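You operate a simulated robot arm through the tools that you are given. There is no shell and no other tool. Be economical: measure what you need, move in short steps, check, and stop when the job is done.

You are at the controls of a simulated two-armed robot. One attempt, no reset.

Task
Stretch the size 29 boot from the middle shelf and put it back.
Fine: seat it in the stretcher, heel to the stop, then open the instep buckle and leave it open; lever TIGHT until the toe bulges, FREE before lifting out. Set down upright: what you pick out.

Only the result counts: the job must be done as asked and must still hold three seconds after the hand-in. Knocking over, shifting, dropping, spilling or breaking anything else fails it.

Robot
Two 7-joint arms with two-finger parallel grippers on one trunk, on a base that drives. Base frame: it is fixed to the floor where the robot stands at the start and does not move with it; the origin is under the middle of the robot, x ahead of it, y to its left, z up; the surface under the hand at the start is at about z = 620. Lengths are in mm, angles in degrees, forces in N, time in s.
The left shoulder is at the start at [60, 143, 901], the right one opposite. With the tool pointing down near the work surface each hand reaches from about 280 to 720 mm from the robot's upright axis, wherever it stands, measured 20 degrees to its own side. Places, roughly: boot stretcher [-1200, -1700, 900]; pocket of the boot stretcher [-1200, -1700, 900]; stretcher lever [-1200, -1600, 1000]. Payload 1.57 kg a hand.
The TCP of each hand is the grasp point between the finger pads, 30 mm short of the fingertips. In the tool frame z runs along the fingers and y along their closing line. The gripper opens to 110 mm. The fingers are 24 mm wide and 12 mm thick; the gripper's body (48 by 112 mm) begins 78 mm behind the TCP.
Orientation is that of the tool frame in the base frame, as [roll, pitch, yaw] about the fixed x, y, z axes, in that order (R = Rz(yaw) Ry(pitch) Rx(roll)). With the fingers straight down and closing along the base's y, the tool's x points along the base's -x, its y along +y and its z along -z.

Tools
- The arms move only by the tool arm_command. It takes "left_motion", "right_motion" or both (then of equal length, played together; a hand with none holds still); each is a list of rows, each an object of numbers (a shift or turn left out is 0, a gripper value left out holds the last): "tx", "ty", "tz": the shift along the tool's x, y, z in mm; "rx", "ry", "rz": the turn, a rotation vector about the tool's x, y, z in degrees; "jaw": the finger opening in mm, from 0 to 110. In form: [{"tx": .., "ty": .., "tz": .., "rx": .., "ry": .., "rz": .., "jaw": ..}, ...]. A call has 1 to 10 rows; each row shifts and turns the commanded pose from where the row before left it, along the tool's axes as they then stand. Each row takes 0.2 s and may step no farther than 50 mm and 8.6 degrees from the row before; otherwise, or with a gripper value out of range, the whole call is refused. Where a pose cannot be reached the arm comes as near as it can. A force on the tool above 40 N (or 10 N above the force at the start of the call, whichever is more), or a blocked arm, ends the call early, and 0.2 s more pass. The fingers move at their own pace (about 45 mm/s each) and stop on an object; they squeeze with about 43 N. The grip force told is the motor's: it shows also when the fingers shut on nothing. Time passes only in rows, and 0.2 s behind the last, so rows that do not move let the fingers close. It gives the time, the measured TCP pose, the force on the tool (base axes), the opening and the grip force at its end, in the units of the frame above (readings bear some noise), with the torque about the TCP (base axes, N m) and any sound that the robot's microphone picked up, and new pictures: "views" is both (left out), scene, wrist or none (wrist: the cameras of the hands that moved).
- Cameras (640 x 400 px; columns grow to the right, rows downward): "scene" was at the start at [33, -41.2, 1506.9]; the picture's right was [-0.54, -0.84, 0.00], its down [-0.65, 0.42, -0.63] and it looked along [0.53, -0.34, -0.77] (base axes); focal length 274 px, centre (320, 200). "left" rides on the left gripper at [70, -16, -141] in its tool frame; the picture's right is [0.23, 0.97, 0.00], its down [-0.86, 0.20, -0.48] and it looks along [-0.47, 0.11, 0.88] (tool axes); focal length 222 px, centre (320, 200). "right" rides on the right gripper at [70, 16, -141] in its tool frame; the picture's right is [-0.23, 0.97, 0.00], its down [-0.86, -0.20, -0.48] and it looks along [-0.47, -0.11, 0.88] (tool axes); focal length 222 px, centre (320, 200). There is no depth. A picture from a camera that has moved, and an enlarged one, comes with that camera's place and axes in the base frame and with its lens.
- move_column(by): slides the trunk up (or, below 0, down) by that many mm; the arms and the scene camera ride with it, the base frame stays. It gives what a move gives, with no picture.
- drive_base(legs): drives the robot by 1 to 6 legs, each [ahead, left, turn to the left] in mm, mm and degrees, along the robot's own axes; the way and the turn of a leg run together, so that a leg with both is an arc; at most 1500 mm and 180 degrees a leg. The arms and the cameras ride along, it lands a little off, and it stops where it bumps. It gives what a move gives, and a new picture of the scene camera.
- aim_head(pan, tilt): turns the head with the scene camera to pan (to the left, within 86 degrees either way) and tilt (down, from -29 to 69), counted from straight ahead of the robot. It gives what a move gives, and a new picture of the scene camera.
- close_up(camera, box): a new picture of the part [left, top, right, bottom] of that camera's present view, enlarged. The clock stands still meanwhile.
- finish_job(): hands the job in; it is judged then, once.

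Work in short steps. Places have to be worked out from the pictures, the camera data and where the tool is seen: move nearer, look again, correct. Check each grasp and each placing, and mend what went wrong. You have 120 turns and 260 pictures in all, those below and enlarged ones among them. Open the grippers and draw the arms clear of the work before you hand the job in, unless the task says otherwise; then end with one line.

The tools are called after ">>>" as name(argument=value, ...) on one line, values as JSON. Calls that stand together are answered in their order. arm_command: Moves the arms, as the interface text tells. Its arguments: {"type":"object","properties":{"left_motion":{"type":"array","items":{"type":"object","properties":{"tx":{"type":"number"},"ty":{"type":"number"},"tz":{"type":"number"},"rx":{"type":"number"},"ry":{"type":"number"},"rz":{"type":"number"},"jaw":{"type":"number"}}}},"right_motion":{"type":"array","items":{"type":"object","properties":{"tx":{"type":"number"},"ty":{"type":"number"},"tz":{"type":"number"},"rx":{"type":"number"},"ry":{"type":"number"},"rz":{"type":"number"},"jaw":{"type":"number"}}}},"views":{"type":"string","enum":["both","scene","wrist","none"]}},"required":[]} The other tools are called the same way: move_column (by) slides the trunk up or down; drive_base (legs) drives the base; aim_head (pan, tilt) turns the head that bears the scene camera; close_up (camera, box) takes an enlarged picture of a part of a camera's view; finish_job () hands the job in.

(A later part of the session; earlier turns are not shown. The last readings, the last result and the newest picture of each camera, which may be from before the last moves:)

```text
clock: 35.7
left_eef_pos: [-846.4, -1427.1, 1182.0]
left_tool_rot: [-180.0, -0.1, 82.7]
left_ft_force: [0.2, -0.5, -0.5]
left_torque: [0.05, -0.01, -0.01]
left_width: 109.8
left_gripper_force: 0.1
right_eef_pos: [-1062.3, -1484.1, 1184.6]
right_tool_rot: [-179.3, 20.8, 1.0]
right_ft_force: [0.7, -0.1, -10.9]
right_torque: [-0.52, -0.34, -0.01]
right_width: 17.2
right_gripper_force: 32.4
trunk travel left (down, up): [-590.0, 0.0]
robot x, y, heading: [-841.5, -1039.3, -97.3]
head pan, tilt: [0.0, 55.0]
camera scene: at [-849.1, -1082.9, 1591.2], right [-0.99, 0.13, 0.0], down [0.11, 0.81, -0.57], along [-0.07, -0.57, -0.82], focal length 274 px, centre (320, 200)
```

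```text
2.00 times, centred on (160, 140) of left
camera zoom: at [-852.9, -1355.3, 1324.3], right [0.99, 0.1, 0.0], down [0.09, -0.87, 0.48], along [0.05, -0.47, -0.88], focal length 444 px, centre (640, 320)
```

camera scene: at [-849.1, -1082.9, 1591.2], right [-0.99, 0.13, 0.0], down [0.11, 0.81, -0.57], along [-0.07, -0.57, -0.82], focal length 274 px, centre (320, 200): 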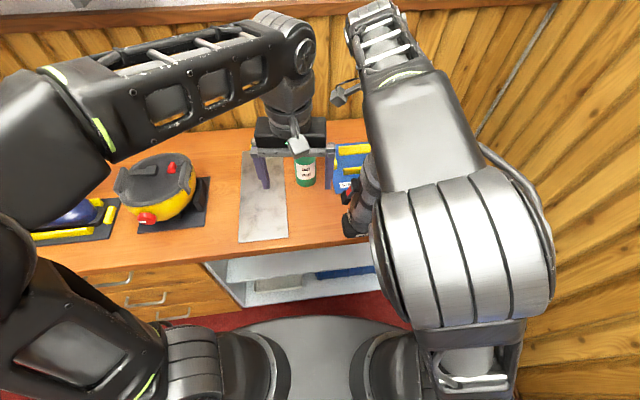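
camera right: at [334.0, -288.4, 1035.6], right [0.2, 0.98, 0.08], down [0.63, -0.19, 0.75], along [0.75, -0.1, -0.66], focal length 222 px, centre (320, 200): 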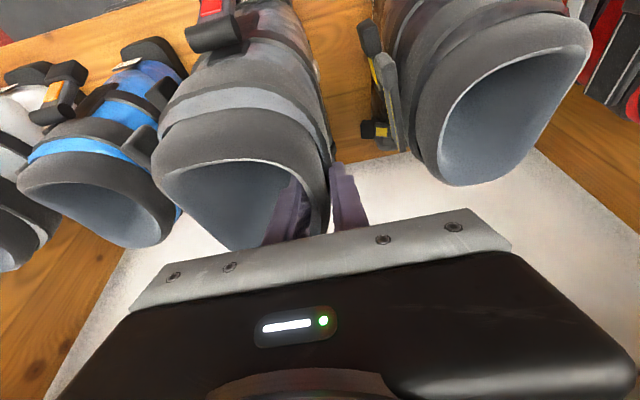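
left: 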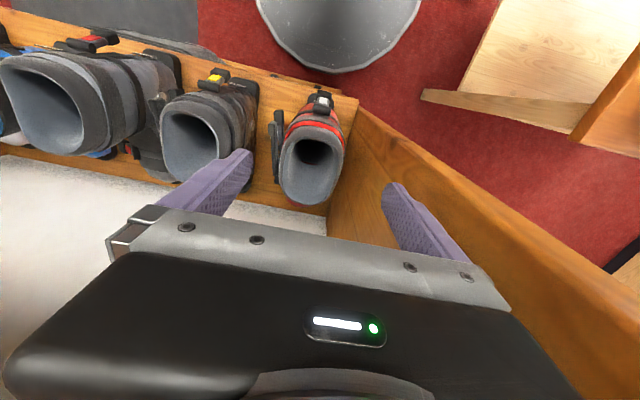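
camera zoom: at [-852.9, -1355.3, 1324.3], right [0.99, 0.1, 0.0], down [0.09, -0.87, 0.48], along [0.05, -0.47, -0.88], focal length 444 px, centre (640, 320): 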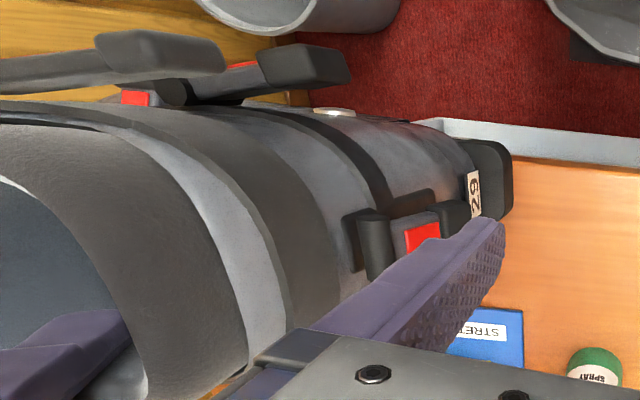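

Heel is at x≈-963, its near side about at the bench edge (y≈-1430). I lower 25 mm, then push 45 mm further over the bench.

>>> arm_command(right_motion=[{"tx": 4.5, "tz": 11.7}, {"tx": 4.5, "tz": 11.7}, {"ty": 15}, {"ty": 15}, {"ty": 15}, {}], views="none")

>>> close_up(camera="left", box=[0, 40, 320, 240])

```text
clock: 37.1
left_eef_pos: [-846.7, -1424.7, 1183.1]
left_tool_rot: [180.0, 0.0, 82.5]
left_ft_force: [-0.8, 0.0, 0.9]
left_torque: [-0.02, -0.01, -0.01]
left_width: 109.8
left_gripper_force: 0.1
right_eef_pos: [-1060.1, -1527.5, 1158.8]
right_tool_rot: [-179.3, 20.8, 1.0]
right_ft_force: [-1.0, 0.6, -12.2]
right_torque: [-0.47, -0.36, -0.01]
right_width: 17.3
right_gripper_force: 32.4
trunk travel left (down, up): [-590.0, 0.0]
robot x, y, heading: [-839.4, -1038.8, -97.3]
head pan, tilt: [0.0, 55.0]
```

```text
2.00 times, centred on (160, 140) of left
camera zoom: at [-852.9, -1353.6, 1324.7], right [0.99, 0.1, 0.0], down [0.09, -0.87, 0.48], along [0.05, -0.48, -0.88], focal length 444 px, centre (640, 320)
```

zoom: 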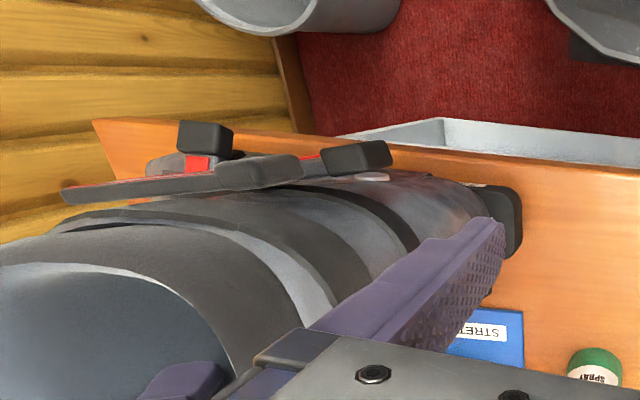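

Boot is fully over the strip. I lower gently until contact.

>>> arm_command(right_motion=[{"tx": 2.2, "tz": 5.6}, {"tx": 2.2, "tz": 5.6}, {"tx": 1.4, "tz": 3.7}, {"tx": 1.4, "tz": 3.7}, {}], views="none")

```text
clock: 38.3
left_eef_pos: [-845.5, -1426.0, 1183.7]
left_tool_rot: [179.9, 0.0, 82.6]
left_ft_force: [0.4, -0.9, -0.2]
left_torque: [0.01, 0.0, 0.0]
left_width: 109.9
left_gripper_force: 0.1
right_eef_pos: [-1061.3, -1529.3, 1139.0]
right_tool_rot: [-179.2, 20.8, 0.9]
right_ft_force: [0.0, -0.4, -11.9]
right_torque: [-0.52, -0.36, 0.01]
right_width: 17.4
right_gripper_force: 32.5
trunk travel left (down, up): [-590.0, 0.0]
robot x, y, heading: [-840.9, -1039.7, -97.2]
head pan, tilt: [0.0, 55.0]
```

No contact yet; continue down in 3-4 mm steps.

>>> arm_command(right_motion=[{"tx": 1.4, "tz": 3.7}, {"tx": 1.4, "tz": 3.7}, {"tx": 1.1, "tz": 2.8}, {}], views="none")

>>> close_up(camera="left", box=[100, 60, 320, 200])

```text
clock: 39.3
left_eef_pos: [-845.6, -1425.6, 1182.9]
left_tool_rot: [-180.0, 0.0, 82.6]
left_ft_force: [0.3, -0.1, 0.1]
left_torque: [-0.04, 0.03, 0.0]
left_width: 110.0
left_gripper_force: 0.0
right_eef_pos: [-1061.0, -1527.1, 1127.4]
right_tool_rot: [-179.4, 20.9, 0.9]
right_ft_force: [-0.1, 0.1, -12.1]
right_torque: [-0.46, -0.33, 0.01]
right_width: 17.4
right_gripper_force: 32.9
trunk travel left (down, up): [-590.0, 0.0]
robot x, y, heading: [-843.0, -1037.9, -97.6]
head pan, tilt: [0.0, 55.0]
```

```text
2.86 times, centred on (210, 130) of left
camera zoom: at [-852.8, -1354.0, 1324.6], right [0.99, 0.1, 0.0], down [0.09, -0.87, 0.48], along [0.05, -0.48, -0.88], focal length 635 px, centre (634, 400)
```

zoom: 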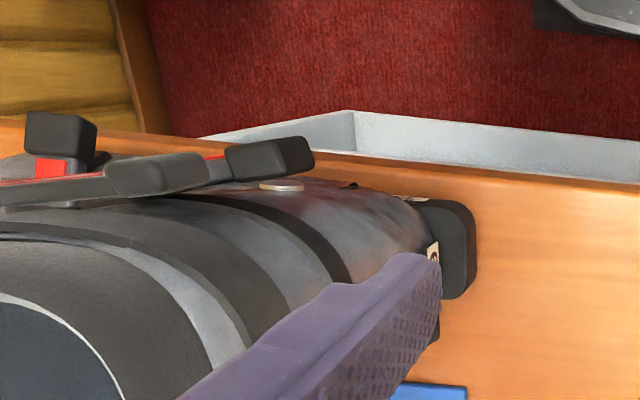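

Still hanging free; continue.

>>> arm_command(right_motion=[{"tx": 1.4, "tz": 3.7}, {"tx": 1.4, "tz": 3.7}, {"tx": 1.1, "tz": 2.8}, {"tx": 1.1, "tz": 2.8}, {"tx": 1.1, "tz": 2.8}, {}], views="none")

```text
clock: 40.7
left_eef_pos: [-844.9, -1424.0, 1183.7]
left_tool_rot: [-179.9, 0.2, 82.6]
left_ft_force: [0.3, -0.1, -0.6]
left_torque: [0.01, -0.03, 0.0]
left_width: 110.2
left_gripper_force: 0.1
right_eef_pos: [-1060.4, -1528.1, 1113.3]
right_tool_rot: [-179.8, 21.0, 0.9]
right_ft_force: [3.3, -9.6, 33.4]
right_torque: [-0.36, 0.13, 0.19]
right_width: 17.6
right_gripper_force: 32.5
trunk travel left (down, up): [-590.0, 0.0]
robot x, y, heading: [-843.7, -1038.8, -97.2]
head pan, tilt: [0.0, 55.0]
```

Contact at TCP z≈1114. I ease up 2 mm, open the jaws and see whether the boot stands.

>>> arm_command(right_motion=[{"tx": -0.7, "tz": -1.9}, {}, {"jaw": 45}, {}, {}], views="wrist")

>>> close_up(camera="left", box=[0, 40, 320, 240])

```text
clock: 41.9
left_eef_pos: [-846.3, -1425.6, 1182.7]
left_tool_rot: [-180.0, 0.1, 82.6]
left_ft_force: [0.2, 0.2, -0.3]
left_torque: [-0.02, 0.01, 0.0]
left_width: 110.1
left_gripper_force: 0.2
right_eef_pos: [-1061.5, -1526.4, 1113.2]
right_tool_rot: [-179.2, 20.9, 0.9]
right_ft_force: [-0.1, 0.2, -0.3]
right_torque: [0.02, 0.03, 0.0]
right_width: 45.0
right_gripper_force: 0.1
trunk travel left (down, up): [-590.0, 0.0]
robot x, y, heading: [-839.7, -1037.0, -97.4]
head pan, tilt: [0.0, 55.0]
camera right: at [-946.0, -1542.4, 1219.7], right [-0.2, -0.98, 0.07], down [-0.63, 0.18, 0.75], along [-0.75, 0.11, -0.65], focal length 222 px, centre (320, 200)
```

right: 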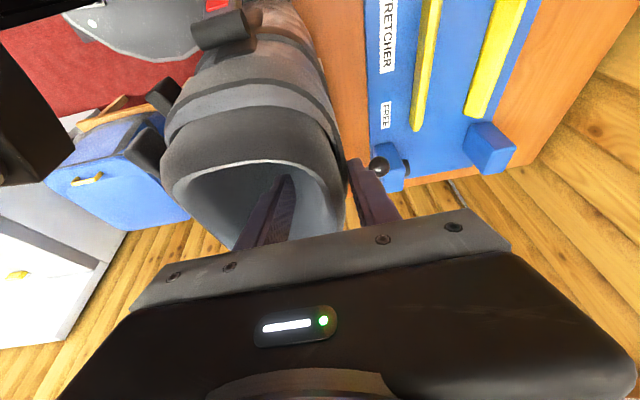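

```text
2.00 times, centred on (160, 140) of left
camera zoom: at [-852.4, -1353.2, 1324.8], right [0.99, 0.1, 0.0], down [0.09, -0.87, 0.48], along [0.05, -0.48, -0.88], focal length 444 px, centre (640, 320)
```

zoom: 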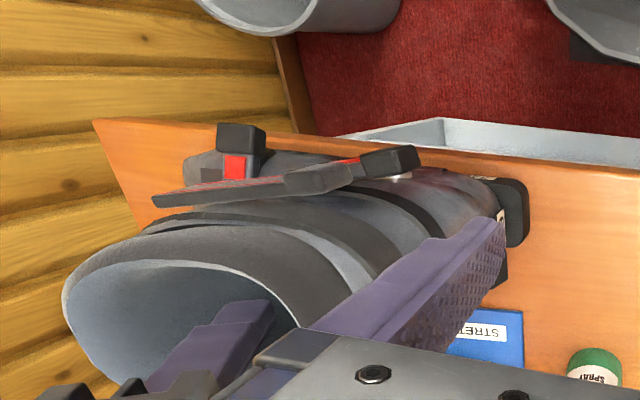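

The boot stands on the strip. I withdraw the fingers upward along the tool axis.

>>> arm_command(right_motion=[{"tz": -15}, {"tz": -15}, {"tz": -15}, {"tz": -12}, {}], views="wrist")

>>> close_up(camera="left", box=[0, 40, 320, 240])

```text
clock: 43.1
left_eef_pos: [-845.7, -1425.0, 1184.8]
left_tool_rot: [179.9, 0.0, 82.6]
left_ft_force: [0.7, 0.8, -0.4]
left_torque: [0.0, -0.01, -0.02]
left_width: 110.1
left_gripper_force: 0.0
right_eef_pos: [-1043.4, -1525.9, 1154.5]
right_tool_rot: [-179.3, 21.0, 0.9]
right_ft_force: [0.2, -0.2, -0.1]
right_torque: [0.0, 0.01, -0.01]
right_width: 44.8
right_gripper_force: 0.0
right hand out of reach, approached as far as the arm can: row 4
trunk travel left (down, up): [-590.0, 0.0]
robot x, y, heading: [-841.8, -1040.6, -97.5]
head pan, tilt: [0.0, 55.0]
camera right: at [-928.7, -1542.3, 1262.5], right [-0.2, -0.98, 0.07], down [-0.63, 0.18, 0.75], along [-0.75, 0.11, -0.65], focal length 222 px, centre (320, 200)
```

right: 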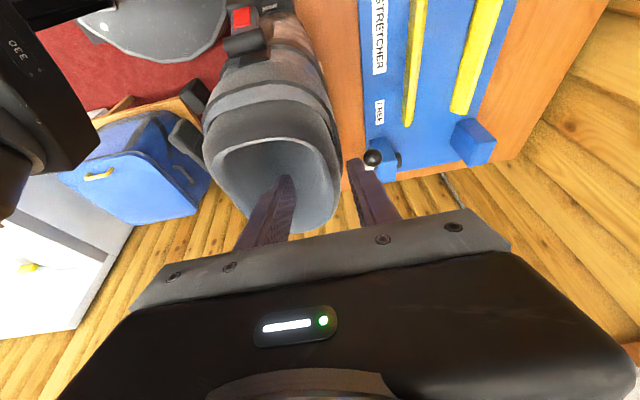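

```text
2.00 times, centred on (160, 140) of left
camera zoom: at [-852.4, -1353.3, 1324.9], right [0.99, 0.1, 0.0], down [0.09, -0.87, 0.48], along [0.05, -0.48, -0.88], focal length 444 px, centre (640, 320)
```

zoom: 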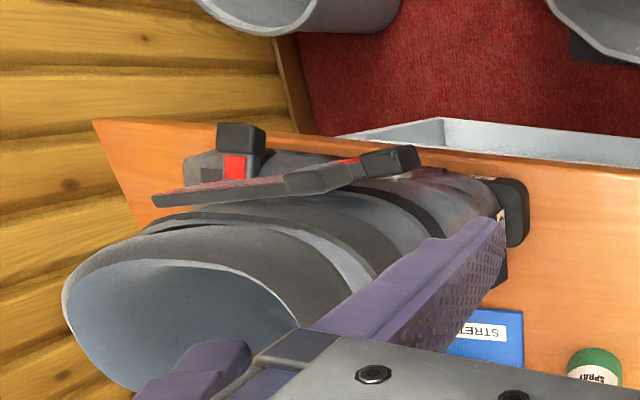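

At the reach limit with tips about at the rim. Tilting the tool flatter lowers the wrist, so I tilt while backing out.

>>> arm_command(right_motion=[{"ry": -7}, {"ry": -7, "tz": -5}, {"ry": -7, "tz": -10}, {"tz": -15}, {"tz": -15}, {}], views="wrist")

```text
clock: 44.7
left_eef_pos: [-813.7, -1440.4, 1174.7]
left_tool_rot: [179.4, -1.6, 87.7]
left_ft_force: [0.0, 0.6, -0.4]
left_torque: [-0.02, 0.02, 0.03]
left_width: 109.7
left_gripper_force: 0.1
right_eef_pos: [-1064.0, -1524.2, 1171.9]
right_tool_rot: [-180.0, 41.2, -2.7]
right_ft_force: [0.6, -0.4, -1.1]
right_torque: [0.0, -0.01, 0.01]
right_width: 45.0
right_gripper_force: 0.1
right hand out of reach, approached as far as the arm can: row 4, 5
trunk travel left (down, up): [-590.0, 0.0]
robot x, y, heading: [-838.3, -1040.7, -97.3]
head pan, tilt: [0.0, 55.0]
stopped in row 6 (right hand): the arm was blocked; the commanded pose is now the measured one
camera right: at [-919.9, -1547.6, 1232.8], right [-0.22, -0.96, 0.15], down [-0.32, 0.21, 0.92], along [-0.92, 0.15, -0.35], focal length 222 px, centre (320, 200)
```

right: 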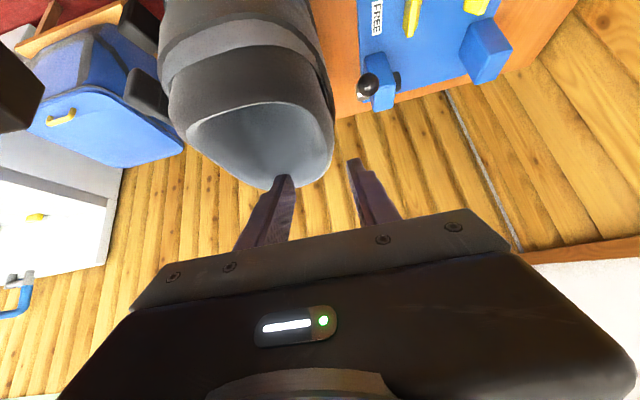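

The right wrist touched the left arm. I move the right hand 30 mm away in -x at the same height (tips now above the rim), then swing its yaw back toward natural.

>>> arm_command(right_motion=[{"tx": -11, "tz": 10}, {"tx": -11, "tz": 10}, {}], views="scene")

```text
clock: 45.5
left_eef_pos: [-812.3, -1439.4, 1175.9]
left_tool_rot: [179.2, -1.6, 87.5]
left_ft_force: [0.7, 0.0, -0.1]
left_torque: [-0.03, -0.03, -0.01]
left_width: 109.9
left_gripper_force: 0.0
right_eef_pos: [-1092.3, -1523.9, 1173.0]
right_tool_rot: [-179.9, 41.2, -2.6]
right_ft_force: [0.8, 0.7, -0.2]
right_torque: [0.03, 0.02, 0.03]
right_width: 45.2
right_gripper_force: 0.1
trunk travel left (down, up): [-590.0, 0.0]
robot x, y, heading: [-844.1, -1037.4, -97.3]
head pan, tilt: [0.0, 55.0]
camera scene: at [-848.4, -1080.5, 1591.3], right [-0.99, 0.13, 0.0], down [0.1, 0.81, -0.57], along [-0.07, -0.57, -0.82], focal length 274 px, centre (320, 200)
```

scene: 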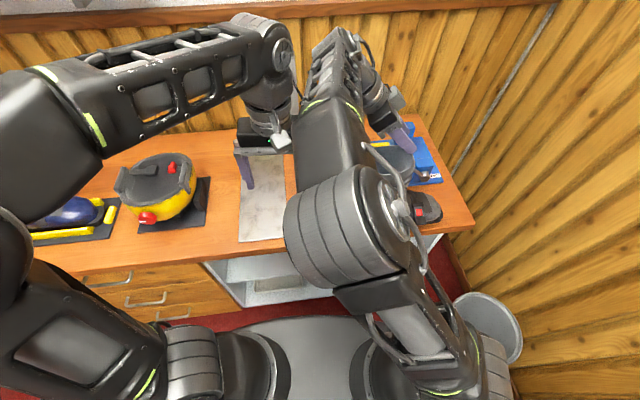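

Clear of the left arm. I swing the right hand counterclockwise about the vertical, toward pointing at the wall.

>>> arm_command(right_motion=[{"rx": -5.3, "rz": -6.0}, {"rx": -5.3, "rz": -6.0}, {"rx": -5.3, "rz": -6.0}, {"rx": -5.3, "rz": -6.0}, {"rx": -5.3, "rz": -6.0}, {}], views="both")

```text
clock: 46.9
left_eef_pos: [-813.3, -1438.9, 1175.9]
left_tool_rot: [179.4, -1.6, 87.5]
left_ft_force: [-0.3, -1.6, -0.1]
left_torque: [0.03, 0.05, -0.02]
left_width: 110.0
left_gripper_force: 0.2
right_eef_pos: [-1093.9, -1522.2, 1171.9]
right_tool_rot: [179.8, 41.2, 37.3]
right_ft_force: [0.4, -0.3, -0.3]
right_torque: [-0.01, 0.03, -0.02]
right_width: 45.1
right_gripper_force: 0.0
trunk travel left (down, up): [-590.0, 0.0]
robot x, y, heading: [-842.1, -1042.3, -97.5]
head pan, tilt: [0.0, 55.0]
camera scene: at [-848.2, -1080.9, 1591.3], right [-0.99, 0.13, 0.0], down [0.1, 0.81, -0.57], along [-0.07, -0.57, -0.82], focal length 274 px, centre (320, 200)
camera right: at [-968.2, -1447.3, 1232.0], right [0.46, -0.88, 0.15], down [-0.38, -0.04, 0.92], along [-0.8, -0.48, -0.35], focal length 222 px, centre (320, 200)
```

scene: 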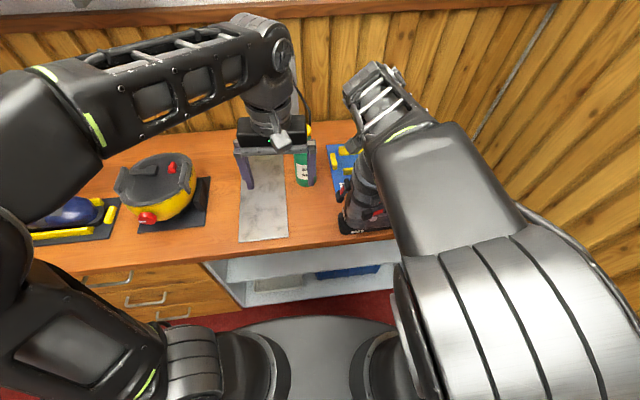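
right: 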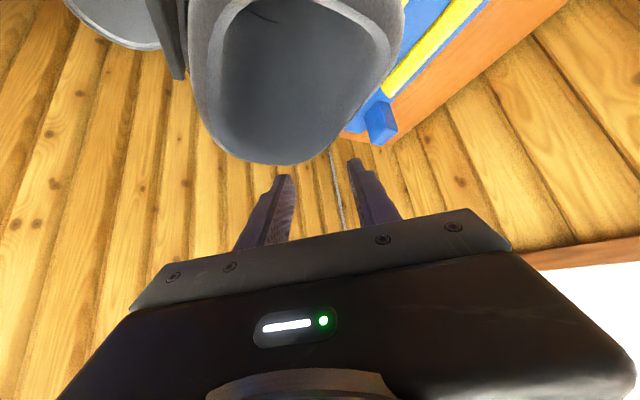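

Continue the swing to yaw 90 and lift 25 mm.

>>> arm_command(right_motion=[{"rx": -5.3, "rz": -6.0}, {"rx": -5.3, "rz": -6.0}, {"rx": -5.3, "rz": -6.0}, {"rx": -5.3, "rz": -6.0}, {"rx": -5.3, "rz": -6.0}, {"rx": -5.3, "rz": -6.0}, {"rx": -3.0, "rz": -3.4}, {"tx": -8, "tz": -9}, {"tx": -8, "tz": -9}, {}], views="both")

>>> close_up(camera="left", box=[0, 40, 320, 240])

```text
clock: 49.1
left_eef_pos: [-813.6, -1438.8, 1174.1]
left_tool_rot: [179.2, -1.5, 87.6]
left_ft_force: [0.9, -0.1, 0.4]
left_torque: [0.04, 0.02, -0.01]
left_width: 110.2
left_gripper_force: 0.1
right_eef_pos: [-1093.4, -1524.1, 1196.1]
right_tool_rot: [179.5, 41.4, 89.6]
right_ft_force: [0.0, -0.2, -0.3]
right_torque: [0.01, 0.01, -0.03]
right_width: 45.0
right_gripper_force: 0.2
trunk travel left (down, up): [-590.0, 0.0]
robot x, y, heading: [-839.9, -1040.2, -97.3]
head pan, tilt: [0.0, 55.0]
camera scene: at [-848.7, -1080.4, 1591.3], right [-0.99, 0.13, 0.0], down [0.11, 0.81, -0.57], along [-0.07, -0.57, -0.82], focal length 274 px, centre (320, 200)
camera right: at [-1077.6, -1377.8, 1255.3], right [0.97, -0.17, 0.16], down [-0.21, -0.32, 0.92], along [-0.11, -0.93, -0.35], focal length 222 px, centre (320, 200)
```

scene: 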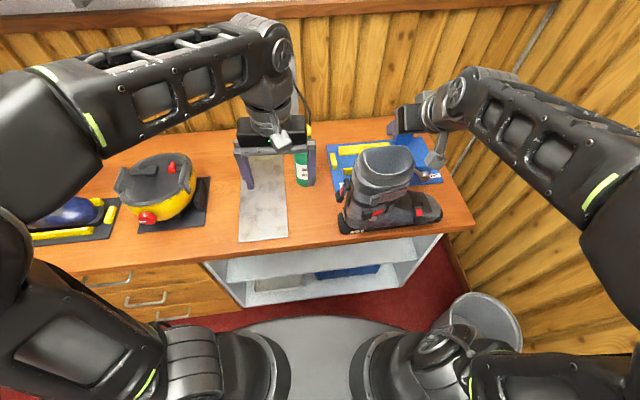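
right: 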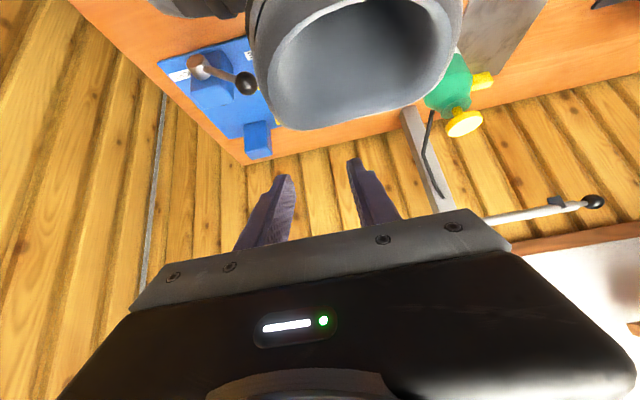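

```text
2.00 times, centred on (160, 140) of left
camera zoom: at [-828.7, -1372.3, 1317.9], right [0.98, 0.19, 0.02], down [0.16, -0.88, 0.46], along [0.1, -0.45, -0.89], focal length 444 px, centre (640, 320)
```

zoom: 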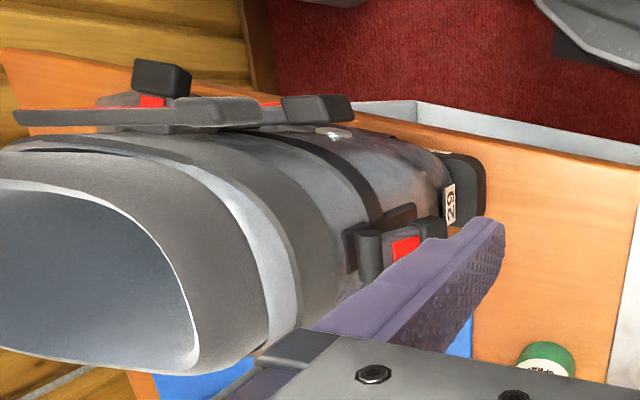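

The boot stands nicely. I take enlarged views of boot and stretcher.

>>> close_up(camera="scene", box=[290, 120, 450, 240])

>>> close_up(camera="right", box=[140, 0, 540, 200])

```text
3.33 times, centred on (370, 180) of scene
camera zoom: at [-848.7, -1080.4, 1591.3], right [-0.99, 0.13, 0.0], down [0.11, 0.81, -0.57], along [-0.07, -0.57, -0.82], focal length 914 px, centre (153, 267)
```

zoom: 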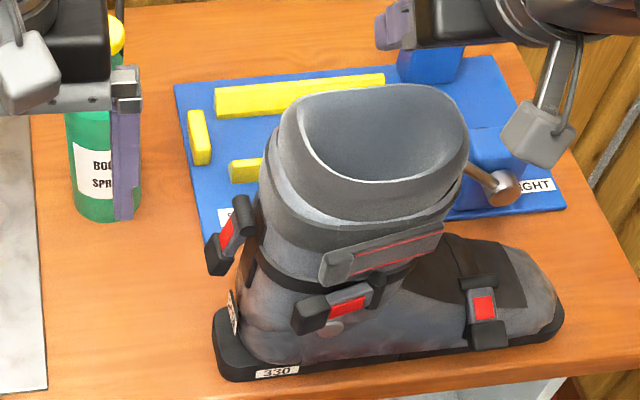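

```text
1.60 times, centred on (340, 100) of right
camera zoom: at [-1077.6, -1377.8, 1255.3], right [0.97, -0.17, 0.16], down [-0.21, -0.32, 0.92], along [-0.11, -0.93, -0.35], focal length 355 px, centre (288, 360)
```

zoom: 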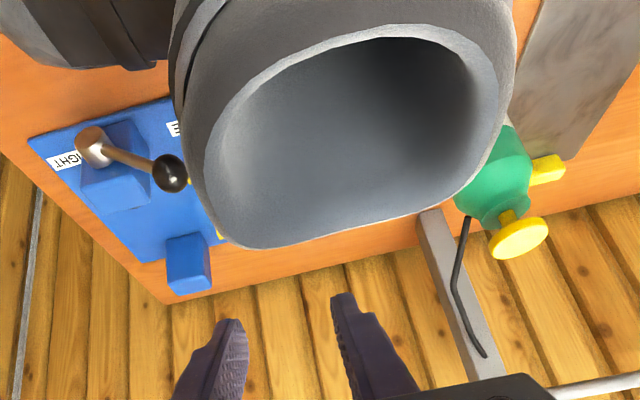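

Worked out: rim front wall near x≈-1112, y≈-1491, z≈1130; pocket centre line y≈-1733, heel stop face x≈-990. I bring the base 40 mm closer and 60 mm to the right for reach.

>>> drive_base(legs=[[45, -55, 0]])

```text
clock: 50.1
left_eef_pos: [-873.2, -1479.2, 1175.0]
left_tool_rot: [179.3, -1.6, 87.7]
left_ft_force: [-0.2, -0.2, -0.3]
left_torque: [0.05, -0.02, 0.01]
left_width: 110.1
left_gripper_force: 0.0
right_eef_pos: [-1153.5, -1561.8, 1194.9]
right_tool_rot: [179.5, 41.3, 89.7]
right_ft_force: [-1.0, -0.3, 0.6]
right_torque: [0.0, -0.01, 0.03]
right_width: 45.2
right_gripper_force: 0.0
trunk travel left (down, up): [-590.0, 0.0]
robot x, y, heading: [-901.0, -1074.2, -97.1]
head pan, tilt: [0.0, 55.0]
camera scene: at [-909.8, -1119.9, 1591.3], right [-0.99, 0.13, 0.0], down [0.1, 0.81, -0.57], along [-0.07, -0.57, -0.82], focal length 274 px, centre (320, 200)
```

scene: 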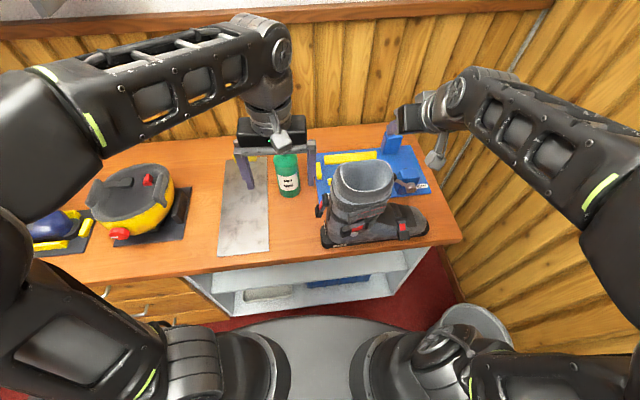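

Base is in place. I bring the right hand back to above the cuff's front wall, tilting to 45°.

>>> arm_command(right_motion=[{"tx": 29, "tz": -25.5, "ty": 14, "jaw": 50}, {"tx": 29, "tz": -25.5, "ty": 14}, {"tx": 29, "tz": -25.5, "ty": 15}, {"ry": -3.7}, {}], views="wrist")

>>> close_up(camera="scene", box=[290, 120, 450, 240])

```text
clock: 51.3
left_eef_pos: [-872.6, -1476.6, 1175.2]
left_tool_rot: [179.3, -1.5, 87.7]
left_ft_force: [0.1, -0.8, -0.2]
left_torque: [0.0, 0.02, 0.0]
left_width: 110.0
left_gripper_force: 0.1
right_eef_pos: [-1106.0, -1448.4, 1192.2]
right_tool_rot: [175.5, 44.7, 87.7]
right_ft_force: [0.8, 0.0, -0.4]
right_torque: [-0.02, -0.03, 0.01]
right_width: 50.2
right_gripper_force: 0.1
trunk travel left (down, up): [-590.0, 0.0]
robot x, y, heading: [-899.5, -1078.8, -97.3]
head pan, tilt: [0.0, 55.0]
camera right: at [-1096.0, -1298.6, 1244.8], right [0.97, -0.15, 0.21], down [-0.25, -0.28, 0.93], along [-0.08, -0.95, -0.3], focal length 222 px, centre (320, 200)
```

right: 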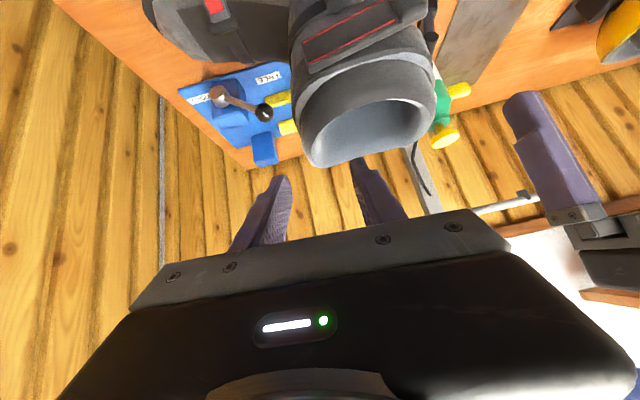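

```text
3.33 times, centred on (370, 180) of scene
camera zoom: at [-907.7, -1118.4, 1591.3], right [-0.99, 0.13, 0.0], down [0.1, 0.81, -0.57], along [-0.07, -0.57, -0.82], focal length 914 px, centre (153, 267)
```

zoom: 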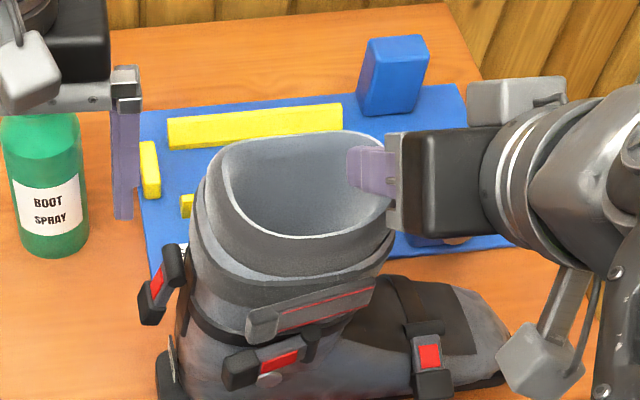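

Front wall's middle is at about x=-1104 and the hand at -1106. I lower and slide the fingers down over the front rim, in two stages.

>>> arm_command(right_motion=[{"tx": 11.6, "tz": 11.7}, {"tx": 11.6, "tz": 11.7}, {"tz": 15}, {"tz": 15}, {}], views="wrist")

>>> close_up(camera="scene", box=[320, 130, 440, 220])

>>> close_up(camera="left", box=[0, 40, 320, 240])

```text
clock: 52.5
left_eef_pos: [-872.3, -1478.4, 1174.8]
left_tool_rot: [179.2, -1.6, 87.7]
left_ft_force: [0.1, 0.3, 0.5]
left_torque: [-0.02, -0.01, -0.04]
left_width: 109.8
left_gripper_force: 0.1
right_eef_pos: [-1088.3, -1470.1, 1151.1]
right_tool_rot: [179.9, 46.2, 93.0]
right_ft_force: [0.2, -0.2, 0.1]
right_torque: [-0.01, 0.02, 0.0]
right_width: 50.5
right_gripper_force: 0.4
right hand out of reach, approached as far as the arm can: row 3
trunk travel left (down, up): [-590.0, 0.0]
robot x, y, heading: [-898.4, -1076.5, -97.1]
head pan, tilt: [0.0, 55.0]
camera right: at [-1081.6, -1318.4, 1197.5], right [0.98, -0.1, 0.17], down [-0.19, -0.26, 0.95], along [-0.06, -0.96, -0.27], focal length 222 px, centre (320, 200)
```

right: 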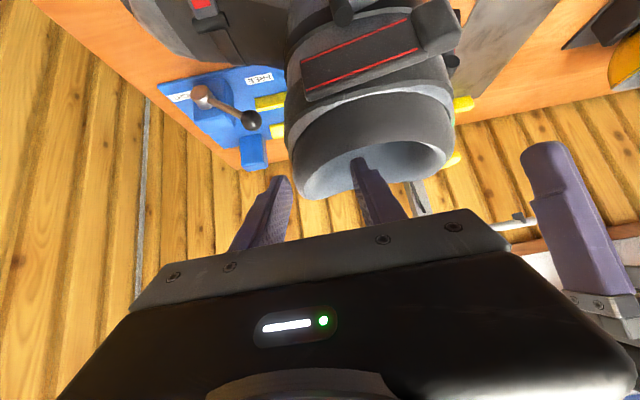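

```text
4.44 times, centred on (380, 175) of scene
camera zoom: at [-908.1, -1118.4, 1591.3], right [-0.99, 0.13, 0.0], down [0.1, 0.81, -0.57], along [-0.07, -0.57, -0.82], focal length 1218 px, centre (53, 311)
```

zoom: 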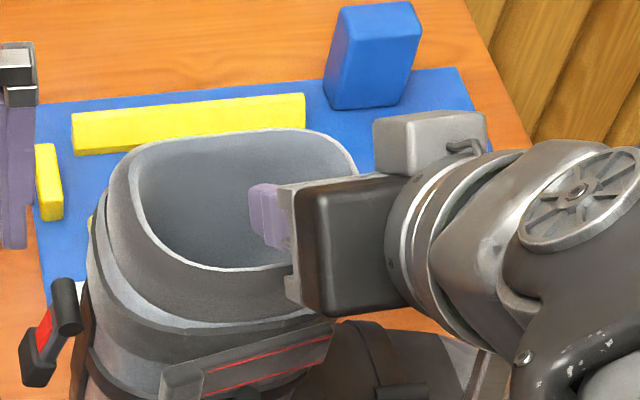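

```text
2.00 times, centred on (160, 140) of left
camera zoom: at [-887.6, -1410.3, 1317.9], right [0.98, 0.19, 0.02], down [0.16, -0.87, 0.46], along [0.1, -0.45, -0.89], focal length 444 px, centre (640, 320)
```

zoom: 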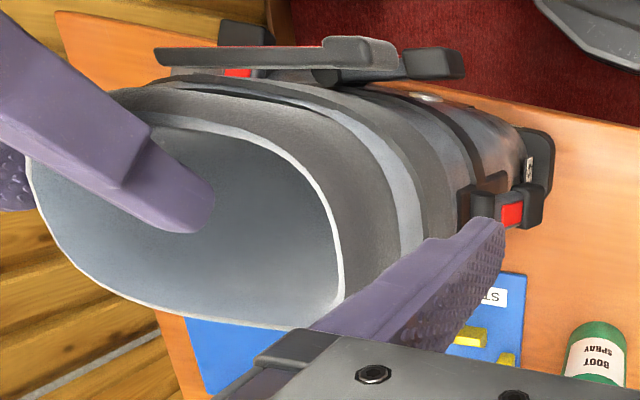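

Too close to the shoulder now, so the arm folds badly. I raise the hand clear and back the base off 90 mm for the re-grip.

>>> arm_command(right_motion=[{"tx": -12, "tz": -12}, {"tx": -12, "tz": -12}, {}], views="none")

>>> drive_base(legs=[[-90, 0, 0]])

```text
clock: 53.3
left_eef_pos: [-871.8, -1477.9, 1174.5]
left_tool_rot: [179.1, -1.4, 87.7]
left_ft_force: [0.3, 0.6, -0.1]
left_torque: [-0.01, 0.02, -0.02]
left_width: 110.2
left_gripper_force: 0.1
right_eef_pos: [-1090.1, -1470.0, 1183.5]
right_tool_rot: [176.3, 45.9, 90.4]
right_ft_force: [0.4, 0.8, -0.3]
right_torque: [-0.02, -0.01, -0.04]
right_width: 50.0
right_gripper_force: 0.1
trunk travel left (down, up): [-590.0, 0.0]
robot x, y, heading: [-901.3, -1074.9, -97.1]
head pan, tilt: [0.0, 55.0]
```

```text
clock: 54.4
left_eef_pos: [-860.7, -1386.4, 1175.8]
left_tool_rot: [179.2, -1.4, 87.8]
left_ft_force: [-0.1, 0.1, -0.3]
left_torque: [-0.05, -0.04, -0.01]
left_width: 110.2
left_gripper_force: 0.0
right_eef_pos: [-1078.9, -1376.6, 1183.7]
right_tool_rot: [176.4, 46.0, 90.7]
right_ft_force: [-0.3, 0.4, -0.2]
right_torque: [-0.02, -0.01, -0.01]
right_width: 49.9
right_gripper_force: 0.0
trunk travel left (down, up): [-590.0, 0.0]
robot x, y, heading: [-888.5, -989.0, -97.1]
head pan, tilt: [0.0, 55.0]
camera scene: at [-896.3, -1027.1, 1591.4], right [-0.99, 0.13, 0.0], down [0.1, 0.81, -0.57], along [-0.07, -0.57, -0.82], focal length 274 px, centre (320, 200)
```

scene: 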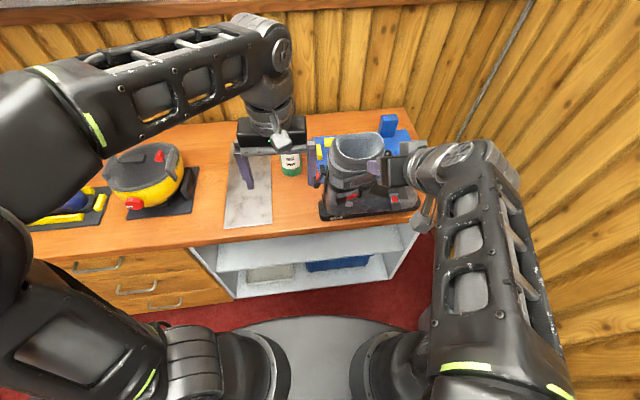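

I move to the pre-grasp above the front rim, kept a bit high.

>>> arm_command(right_motion=[{"tx": -14, "ty": -10, "tz": 18}, {"tx": -14, "ty": -10, "tz": 18}, {"tx": -13, "ty": -10, "tz": 18}, {}], views="wrist")

>>> close_up(camera="scene", box=[300, 110, 420, 200])

```text
clock: 55.4
left_eef_pos: [-861.6, -1386.8, 1174.8]
left_tool_rot: [179.3, -1.5, 87.9]
left_ft_force: [-0.3, -0.4, -0.2]
left_torque: [0.01, 0.01, 0.01]
left_width: 110.0
left_gripper_force: 0.1
right_eef_pos: [-1105.6, -1448.2, 1175.3]
right_tool_rot: [176.4, 45.9, 90.6]
right_ft_force: [-0.4, -0.3, 0.0]
right_torque: [0.04, 0.01, 0.01]
right_width: 50.3
right_gripper_force: 0.0
trunk travel left (down, up): [-590.0, 0.0]
robot x, y, heading: [-891.7, -988.1, -97.3]
head pan, tilt: [0.0, 55.0]
camera right: at [-1099.7, -1298.0, 1222.7], right [0.97, -0.1, 0.21], down [-0.23, -0.26, 0.94], along [-0.04, -0.96, -0.28], focal length 222 px, centre (320, 200)
```

right: 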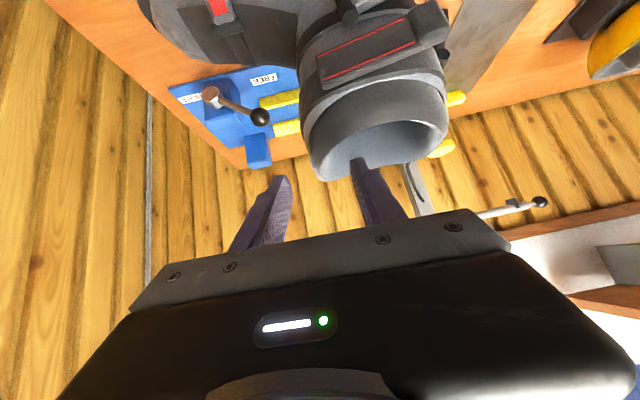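

```text
4.44 times, centred on (360, 155) of scene
camera zoom: at [-896.2, -1028.1, 1591.4], right [-0.99, 0.13, 0.0], down [0.1, 0.81, -0.57], along [-0.07, -0.57, -0.82], focal length 1218 px, centre (142, 400)
```

zoom: 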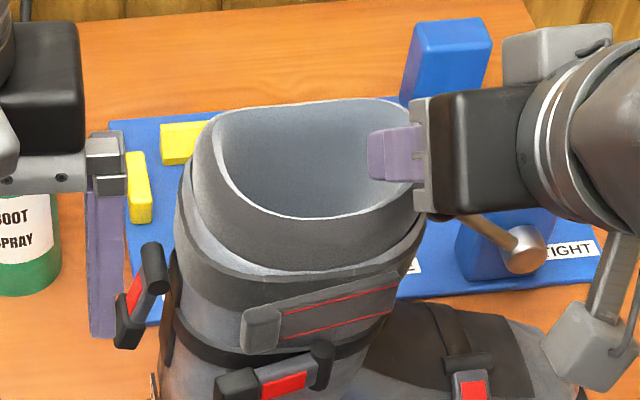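

Wall middle about x=-1098; small shift and then down onto the rim.

>>> arm_command(right_motion=[{"tx": 13, "tz": 12.5, "ty": 4}, {"tz": 15}, {"tz": 15}, {"tz": 15}, {"tz": 13}, {}], views="wrist")

>>> close_up(camera="scene", box=[300, 110, 420, 200])

```text
clock: 56.3
left_eef_pos: [-861.0, -1387.0, 1175.0]
left_tool_rot: [179.2, -1.5, 87.8]
left_ft_force: [0.6, -0.2, 0.0]
left_torque: [0.04, -0.01, 0.0]
left_width: 110.0
left_gripper_force: 0.0
right_eef_pos: [-1098.0, -1475.7, 1140.5]
right_tool_rot: [176.4, 46.6, 90.3]
right_ft_force: [-0.6, 5.2, 16.5]
right_torque: [0.31, -0.49, 0.16]
right_width: 50.7
right_gripper_force: 0.2
trunk travel left (down, up): [-590.0, 0.0]
robot x, y, heading: [-891.4, -985.7, -97.3]
head pan, tilt: [0.0, 55.0]
stopped in row 4 (right hand): the force on the tool passed its limit at 53 N (the readings are from after the stop); the commanded pose is now the measured one
camera right: at [-1092.2, -1323.5, 1186.2], right [0.97, -0.1, 0.21], down [-0.23, -0.25, 0.94], along [-0.05, -0.96, -0.27], focal length 222 px, centre (320, 200)
```

right: 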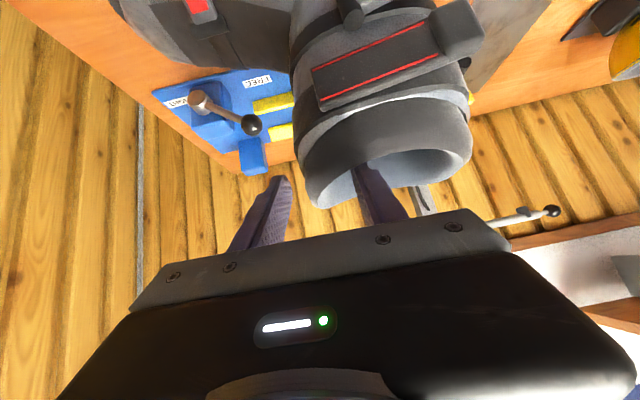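

```text
4.44 times, centred on (360, 155) of scene
camera zoom: at [-896.4, -1027.5, 1591.2], right [-0.99, 0.13, 0.0], down [0.1, 0.81, -0.57], along [-0.07, -0.57, -0.82], focal length 1218 px, centre (142, 400)
```

zoom: 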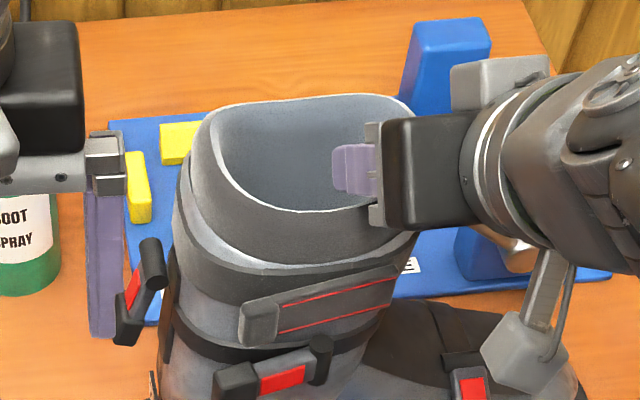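

The inner finger touched the near rim (contact at about z=1142, so the rim is a bit higher than thought). I lift 6 mm, go 15 mm deeper in -y, and come down a little.

>>> arm_command(right_motion=[{"tx": -4.4, "tz": -4.1}, {"tx": -10.3, "tz": 10.9}, {"tx": 4.4, "tz": 4.1}, {"tx": 3, "tz": 2.8}, {}], views="wrist")

```text
clock: 57.5
left_eef_pos: [-860.2, -1388.5, 1175.1]
left_tool_rot: [179.2, -1.4, 87.8]
left_ft_force: [0.1, -0.7, -0.1]
left_torque: [0.02, -0.04, 0.01]
left_width: 110.0
left_gripper_force: 0.0
right_eef_pos: [-1095.8, -1491.2, 1133.0]
right_tool_rot: [176.4, 46.4, 90.5]
right_ft_force: [0.3, 1.4, 0.3]
right_torque: [0.02, -0.01, 0.01]
right_width: 50.0
right_gripper_force: 0.1
trunk travel left (down, up): [-590.0, 0.0]
robot x, y, heading: [-889.4, -985.3, -97.2]
head pan, tilt: [0.0, 55.0]
camera right: at [-1091.1, -1338.9, 1180.2], right [0.97, -0.1, 0.21], down [-0.23, -0.25, 0.94], along [-0.04, -0.96, -0.27], focal length 222 px, centre (320, 200)
```

right: 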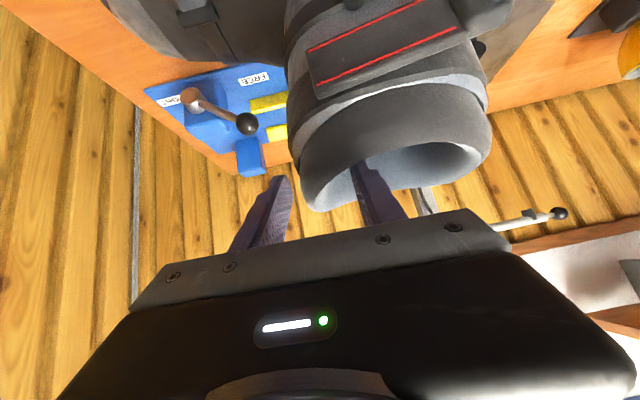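

No contact force now. I close the jaws on the front wall.

>>> arm_command(right_motion=[{"jaw": 0}, {}, {}, {}, {}], views="wrist")

>>> close_up(camera="scene", box=[300, 110, 420, 200])

```text
clock: 58.7
left_eef_pos: [-860.8, -1387.2, 1176.0]
left_tool_rot: [179.2, -1.5, 87.8]
left_ft_force: [0.3, 0.6, -0.2]
left_torque: [-0.03, 0.0, 0.01]
left_width: 110.2
left_gripper_force: 0.1
right_eef_pos: [-1098.9, -1490.4, 1135.5]
right_tool_rot: [176.2, 46.7, 90.4]
right_ft_force: [-9.7, -2.7, 13.3]
right_torque: [0.01, -1.08, -0.13]
right_width: 17.6
right_gripper_force: 32.6
trunk travel left (down, up): [-590.0, 0.0]
robot x, y, heading: [-887.3, -984.7, -97.6]
head pan, tilt: [0.0, 55.0]
camera right: at [-1092.3, -1339.1, 1181.0], right [0.97, -0.1, 0.21], down [-0.23, -0.25, 0.94], along [-0.05, -0.96, -0.27], focal length 222 px, centre (320, 200)
```

right: 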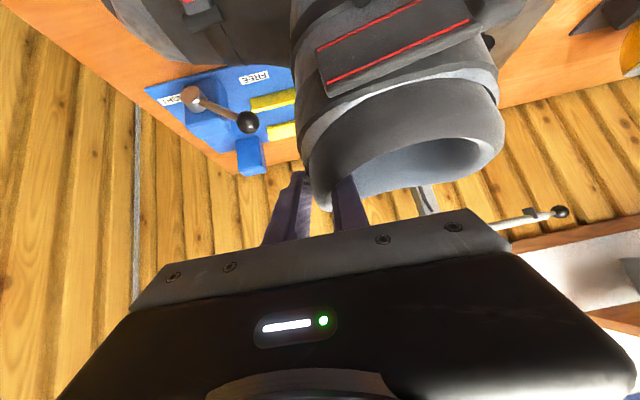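

```text
4.44 times, centred on (360, 155) of scene
camera zoom: at [-898.0, -1028.3, 1591.5], right [-0.99, 0.13, 0.0], down [0.1, 0.81, -0.57], along [-0.07, -0.57, -0.82], focal length 1218 px, centre (142, 400)
```

zoom: 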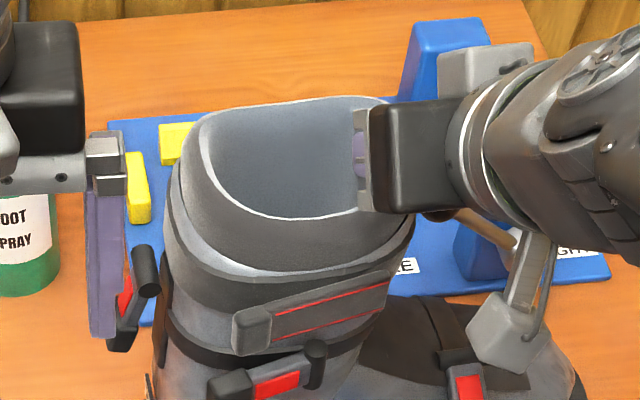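

Gripped (17.6 mm) with some preload. I lift 50 mm and check the hang.

>>> arm_command(right_motion=[{"tx": -7.3, "tz": -6.9}, {"tx": -7.3, "tz": -6.9}, {"tx": -7.3, "tz": -6.9}, {"tx": -7.3, "tz": -6.9}, {"tx": -7.3, "tz": -6.9}, {}], views="wrist")

>>> close_up(camera="scene", box=[280, 80, 460, 230])

>>> close_up(camera="left", box=[0, 40, 320, 240])

```text
clock: 60.1
left_eef_pos: [-860.6, -1388.2, 1174.8]
left_tool_rot: [179.3, -1.6, 87.8]
left_ft_force: [0.0, 0.2, -0.8]
left_torque: [-0.03, -0.03, -0.02]
left_width: 109.9
left_gripper_force: 0.0
right_eef_pos: [-1098.6, -1491.6, 1182.7]
right_tool_rot: [176.3, 46.3, 90.5]
right_ft_force: [-0.9, 0.0, -11.9]
right_torque: [0.03, 0.08, -0.02]
right_width: 16.2
right_gripper_force: 31.3
trunk travel left (down, up): [-590.0, 0.0]
robot x, y, heading: [-887.7, -983.3, -97.1]
head pan, tilt: [0.0, 55.0]
camera right: at [-1094.6, -1340.5, 1230.9], right [0.97, -0.1, 0.21], down [-0.23, -0.26, 0.94], along [-0.04, -0.96, -0.27], focal length 222 px, centre (320, 200)
```

right: 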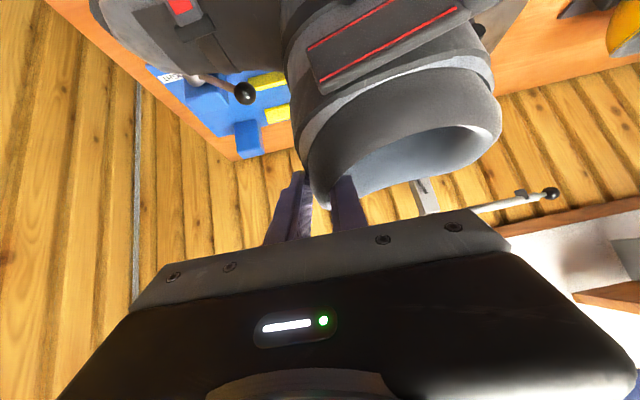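

```text
2.67 times, centred on (370, 155) of scene
camera zoom: at [-897.3, -1030.0, 1591.3], right [-0.99, 0.13, 0.0], down [0.1, 0.81, -0.57], along [-0.07, -0.57, -0.82], focal length 731 px, centre (187, 320)
```

zoom: 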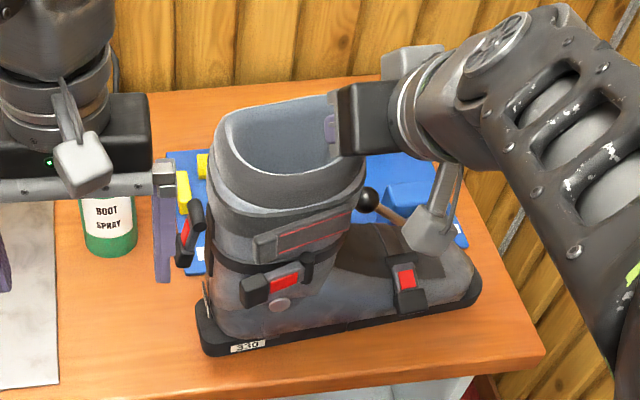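

```text
2.00 times, centred on (160, 140) of left
camera zoom: at [-876.6, -1321.7, 1317.6], right [0.98, 0.19, 0.02], down [0.16, -0.88, 0.46], along [0.1, -0.45, -0.89], focal length 444 px, centre (640, 320)
```

zoom: 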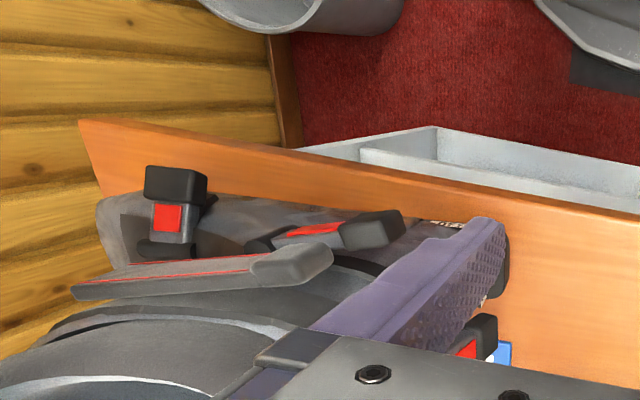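

The boot hangs with the toe slightly up (~5°), as the leaning front wall settled to the fingers. I roll the hand to level it and check.

>>> arm_command(right_motion=[{"rx": -1.7, "rz": 1.8}, {"rx": -1.7, "rz": 1.8}, {}], views="none")

>>> close_up(camera="scene", box=[280, 80, 460, 230])

```text
clock: 60.9
left_eef_pos: [-860.7, -1388.2, 1174.6]
left_tool_rot: [179.2, -1.5, 87.8]
left_ft_force: [0.3, 0.0, -0.9]
left_torque: [-0.02, -0.02, 0.03]
left_width: 110.1
left_gripper_force: 0.1
right_eef_pos: [-1099.0, -1490.6, 1183.1]
right_tool_rot: [169.2, 46.0, 85.3]
right_ft_force: [0.3, 0.6, -10.5]
right_torque: [0.03, 0.28, -0.02]
right_width: 16.1
right_gripper_force: 31.5
trunk travel left (down, up): [-590.0, 0.0]
robot x, y, heading: [-891.8, -985.0, -97.4]
head pan, tilt: [0.0, 55.0]
```

```text
2.67 times, centred on (370, 155) of scene
camera zoom: at [-897.0, -1029.9, 1591.3], right [-0.99, 0.13, 0.0], down [0.1, 0.81, -0.57], along [-0.07, -0.57, -0.82], focal length 731 px, centre (187, 320)
```

zoom: 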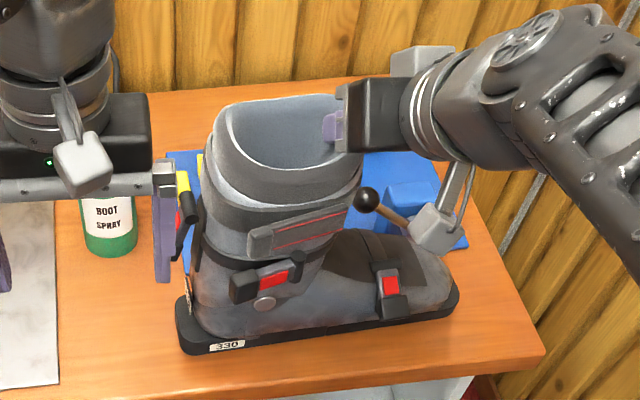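

The change is hard to read at this scale; I enlarge the sole line.

>>> close_up(camera="scene", box=[320, 165, 430, 225])

```text
5.82 times, centred on (375, 195) of scene
camera zoom: at [-897.0, -1029.9, 1591.3], right [-0.99, 0.13, 0.0], down [0.1, 0.81, -0.57], along [-0.07, -0.57, -0.82], focal length 1595 px, centre (0, 229)
```

zoom: 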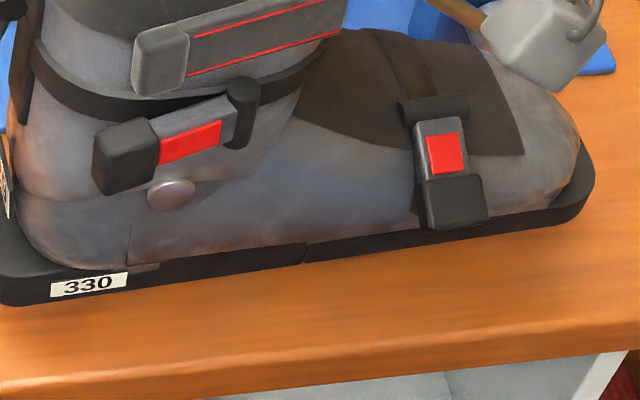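

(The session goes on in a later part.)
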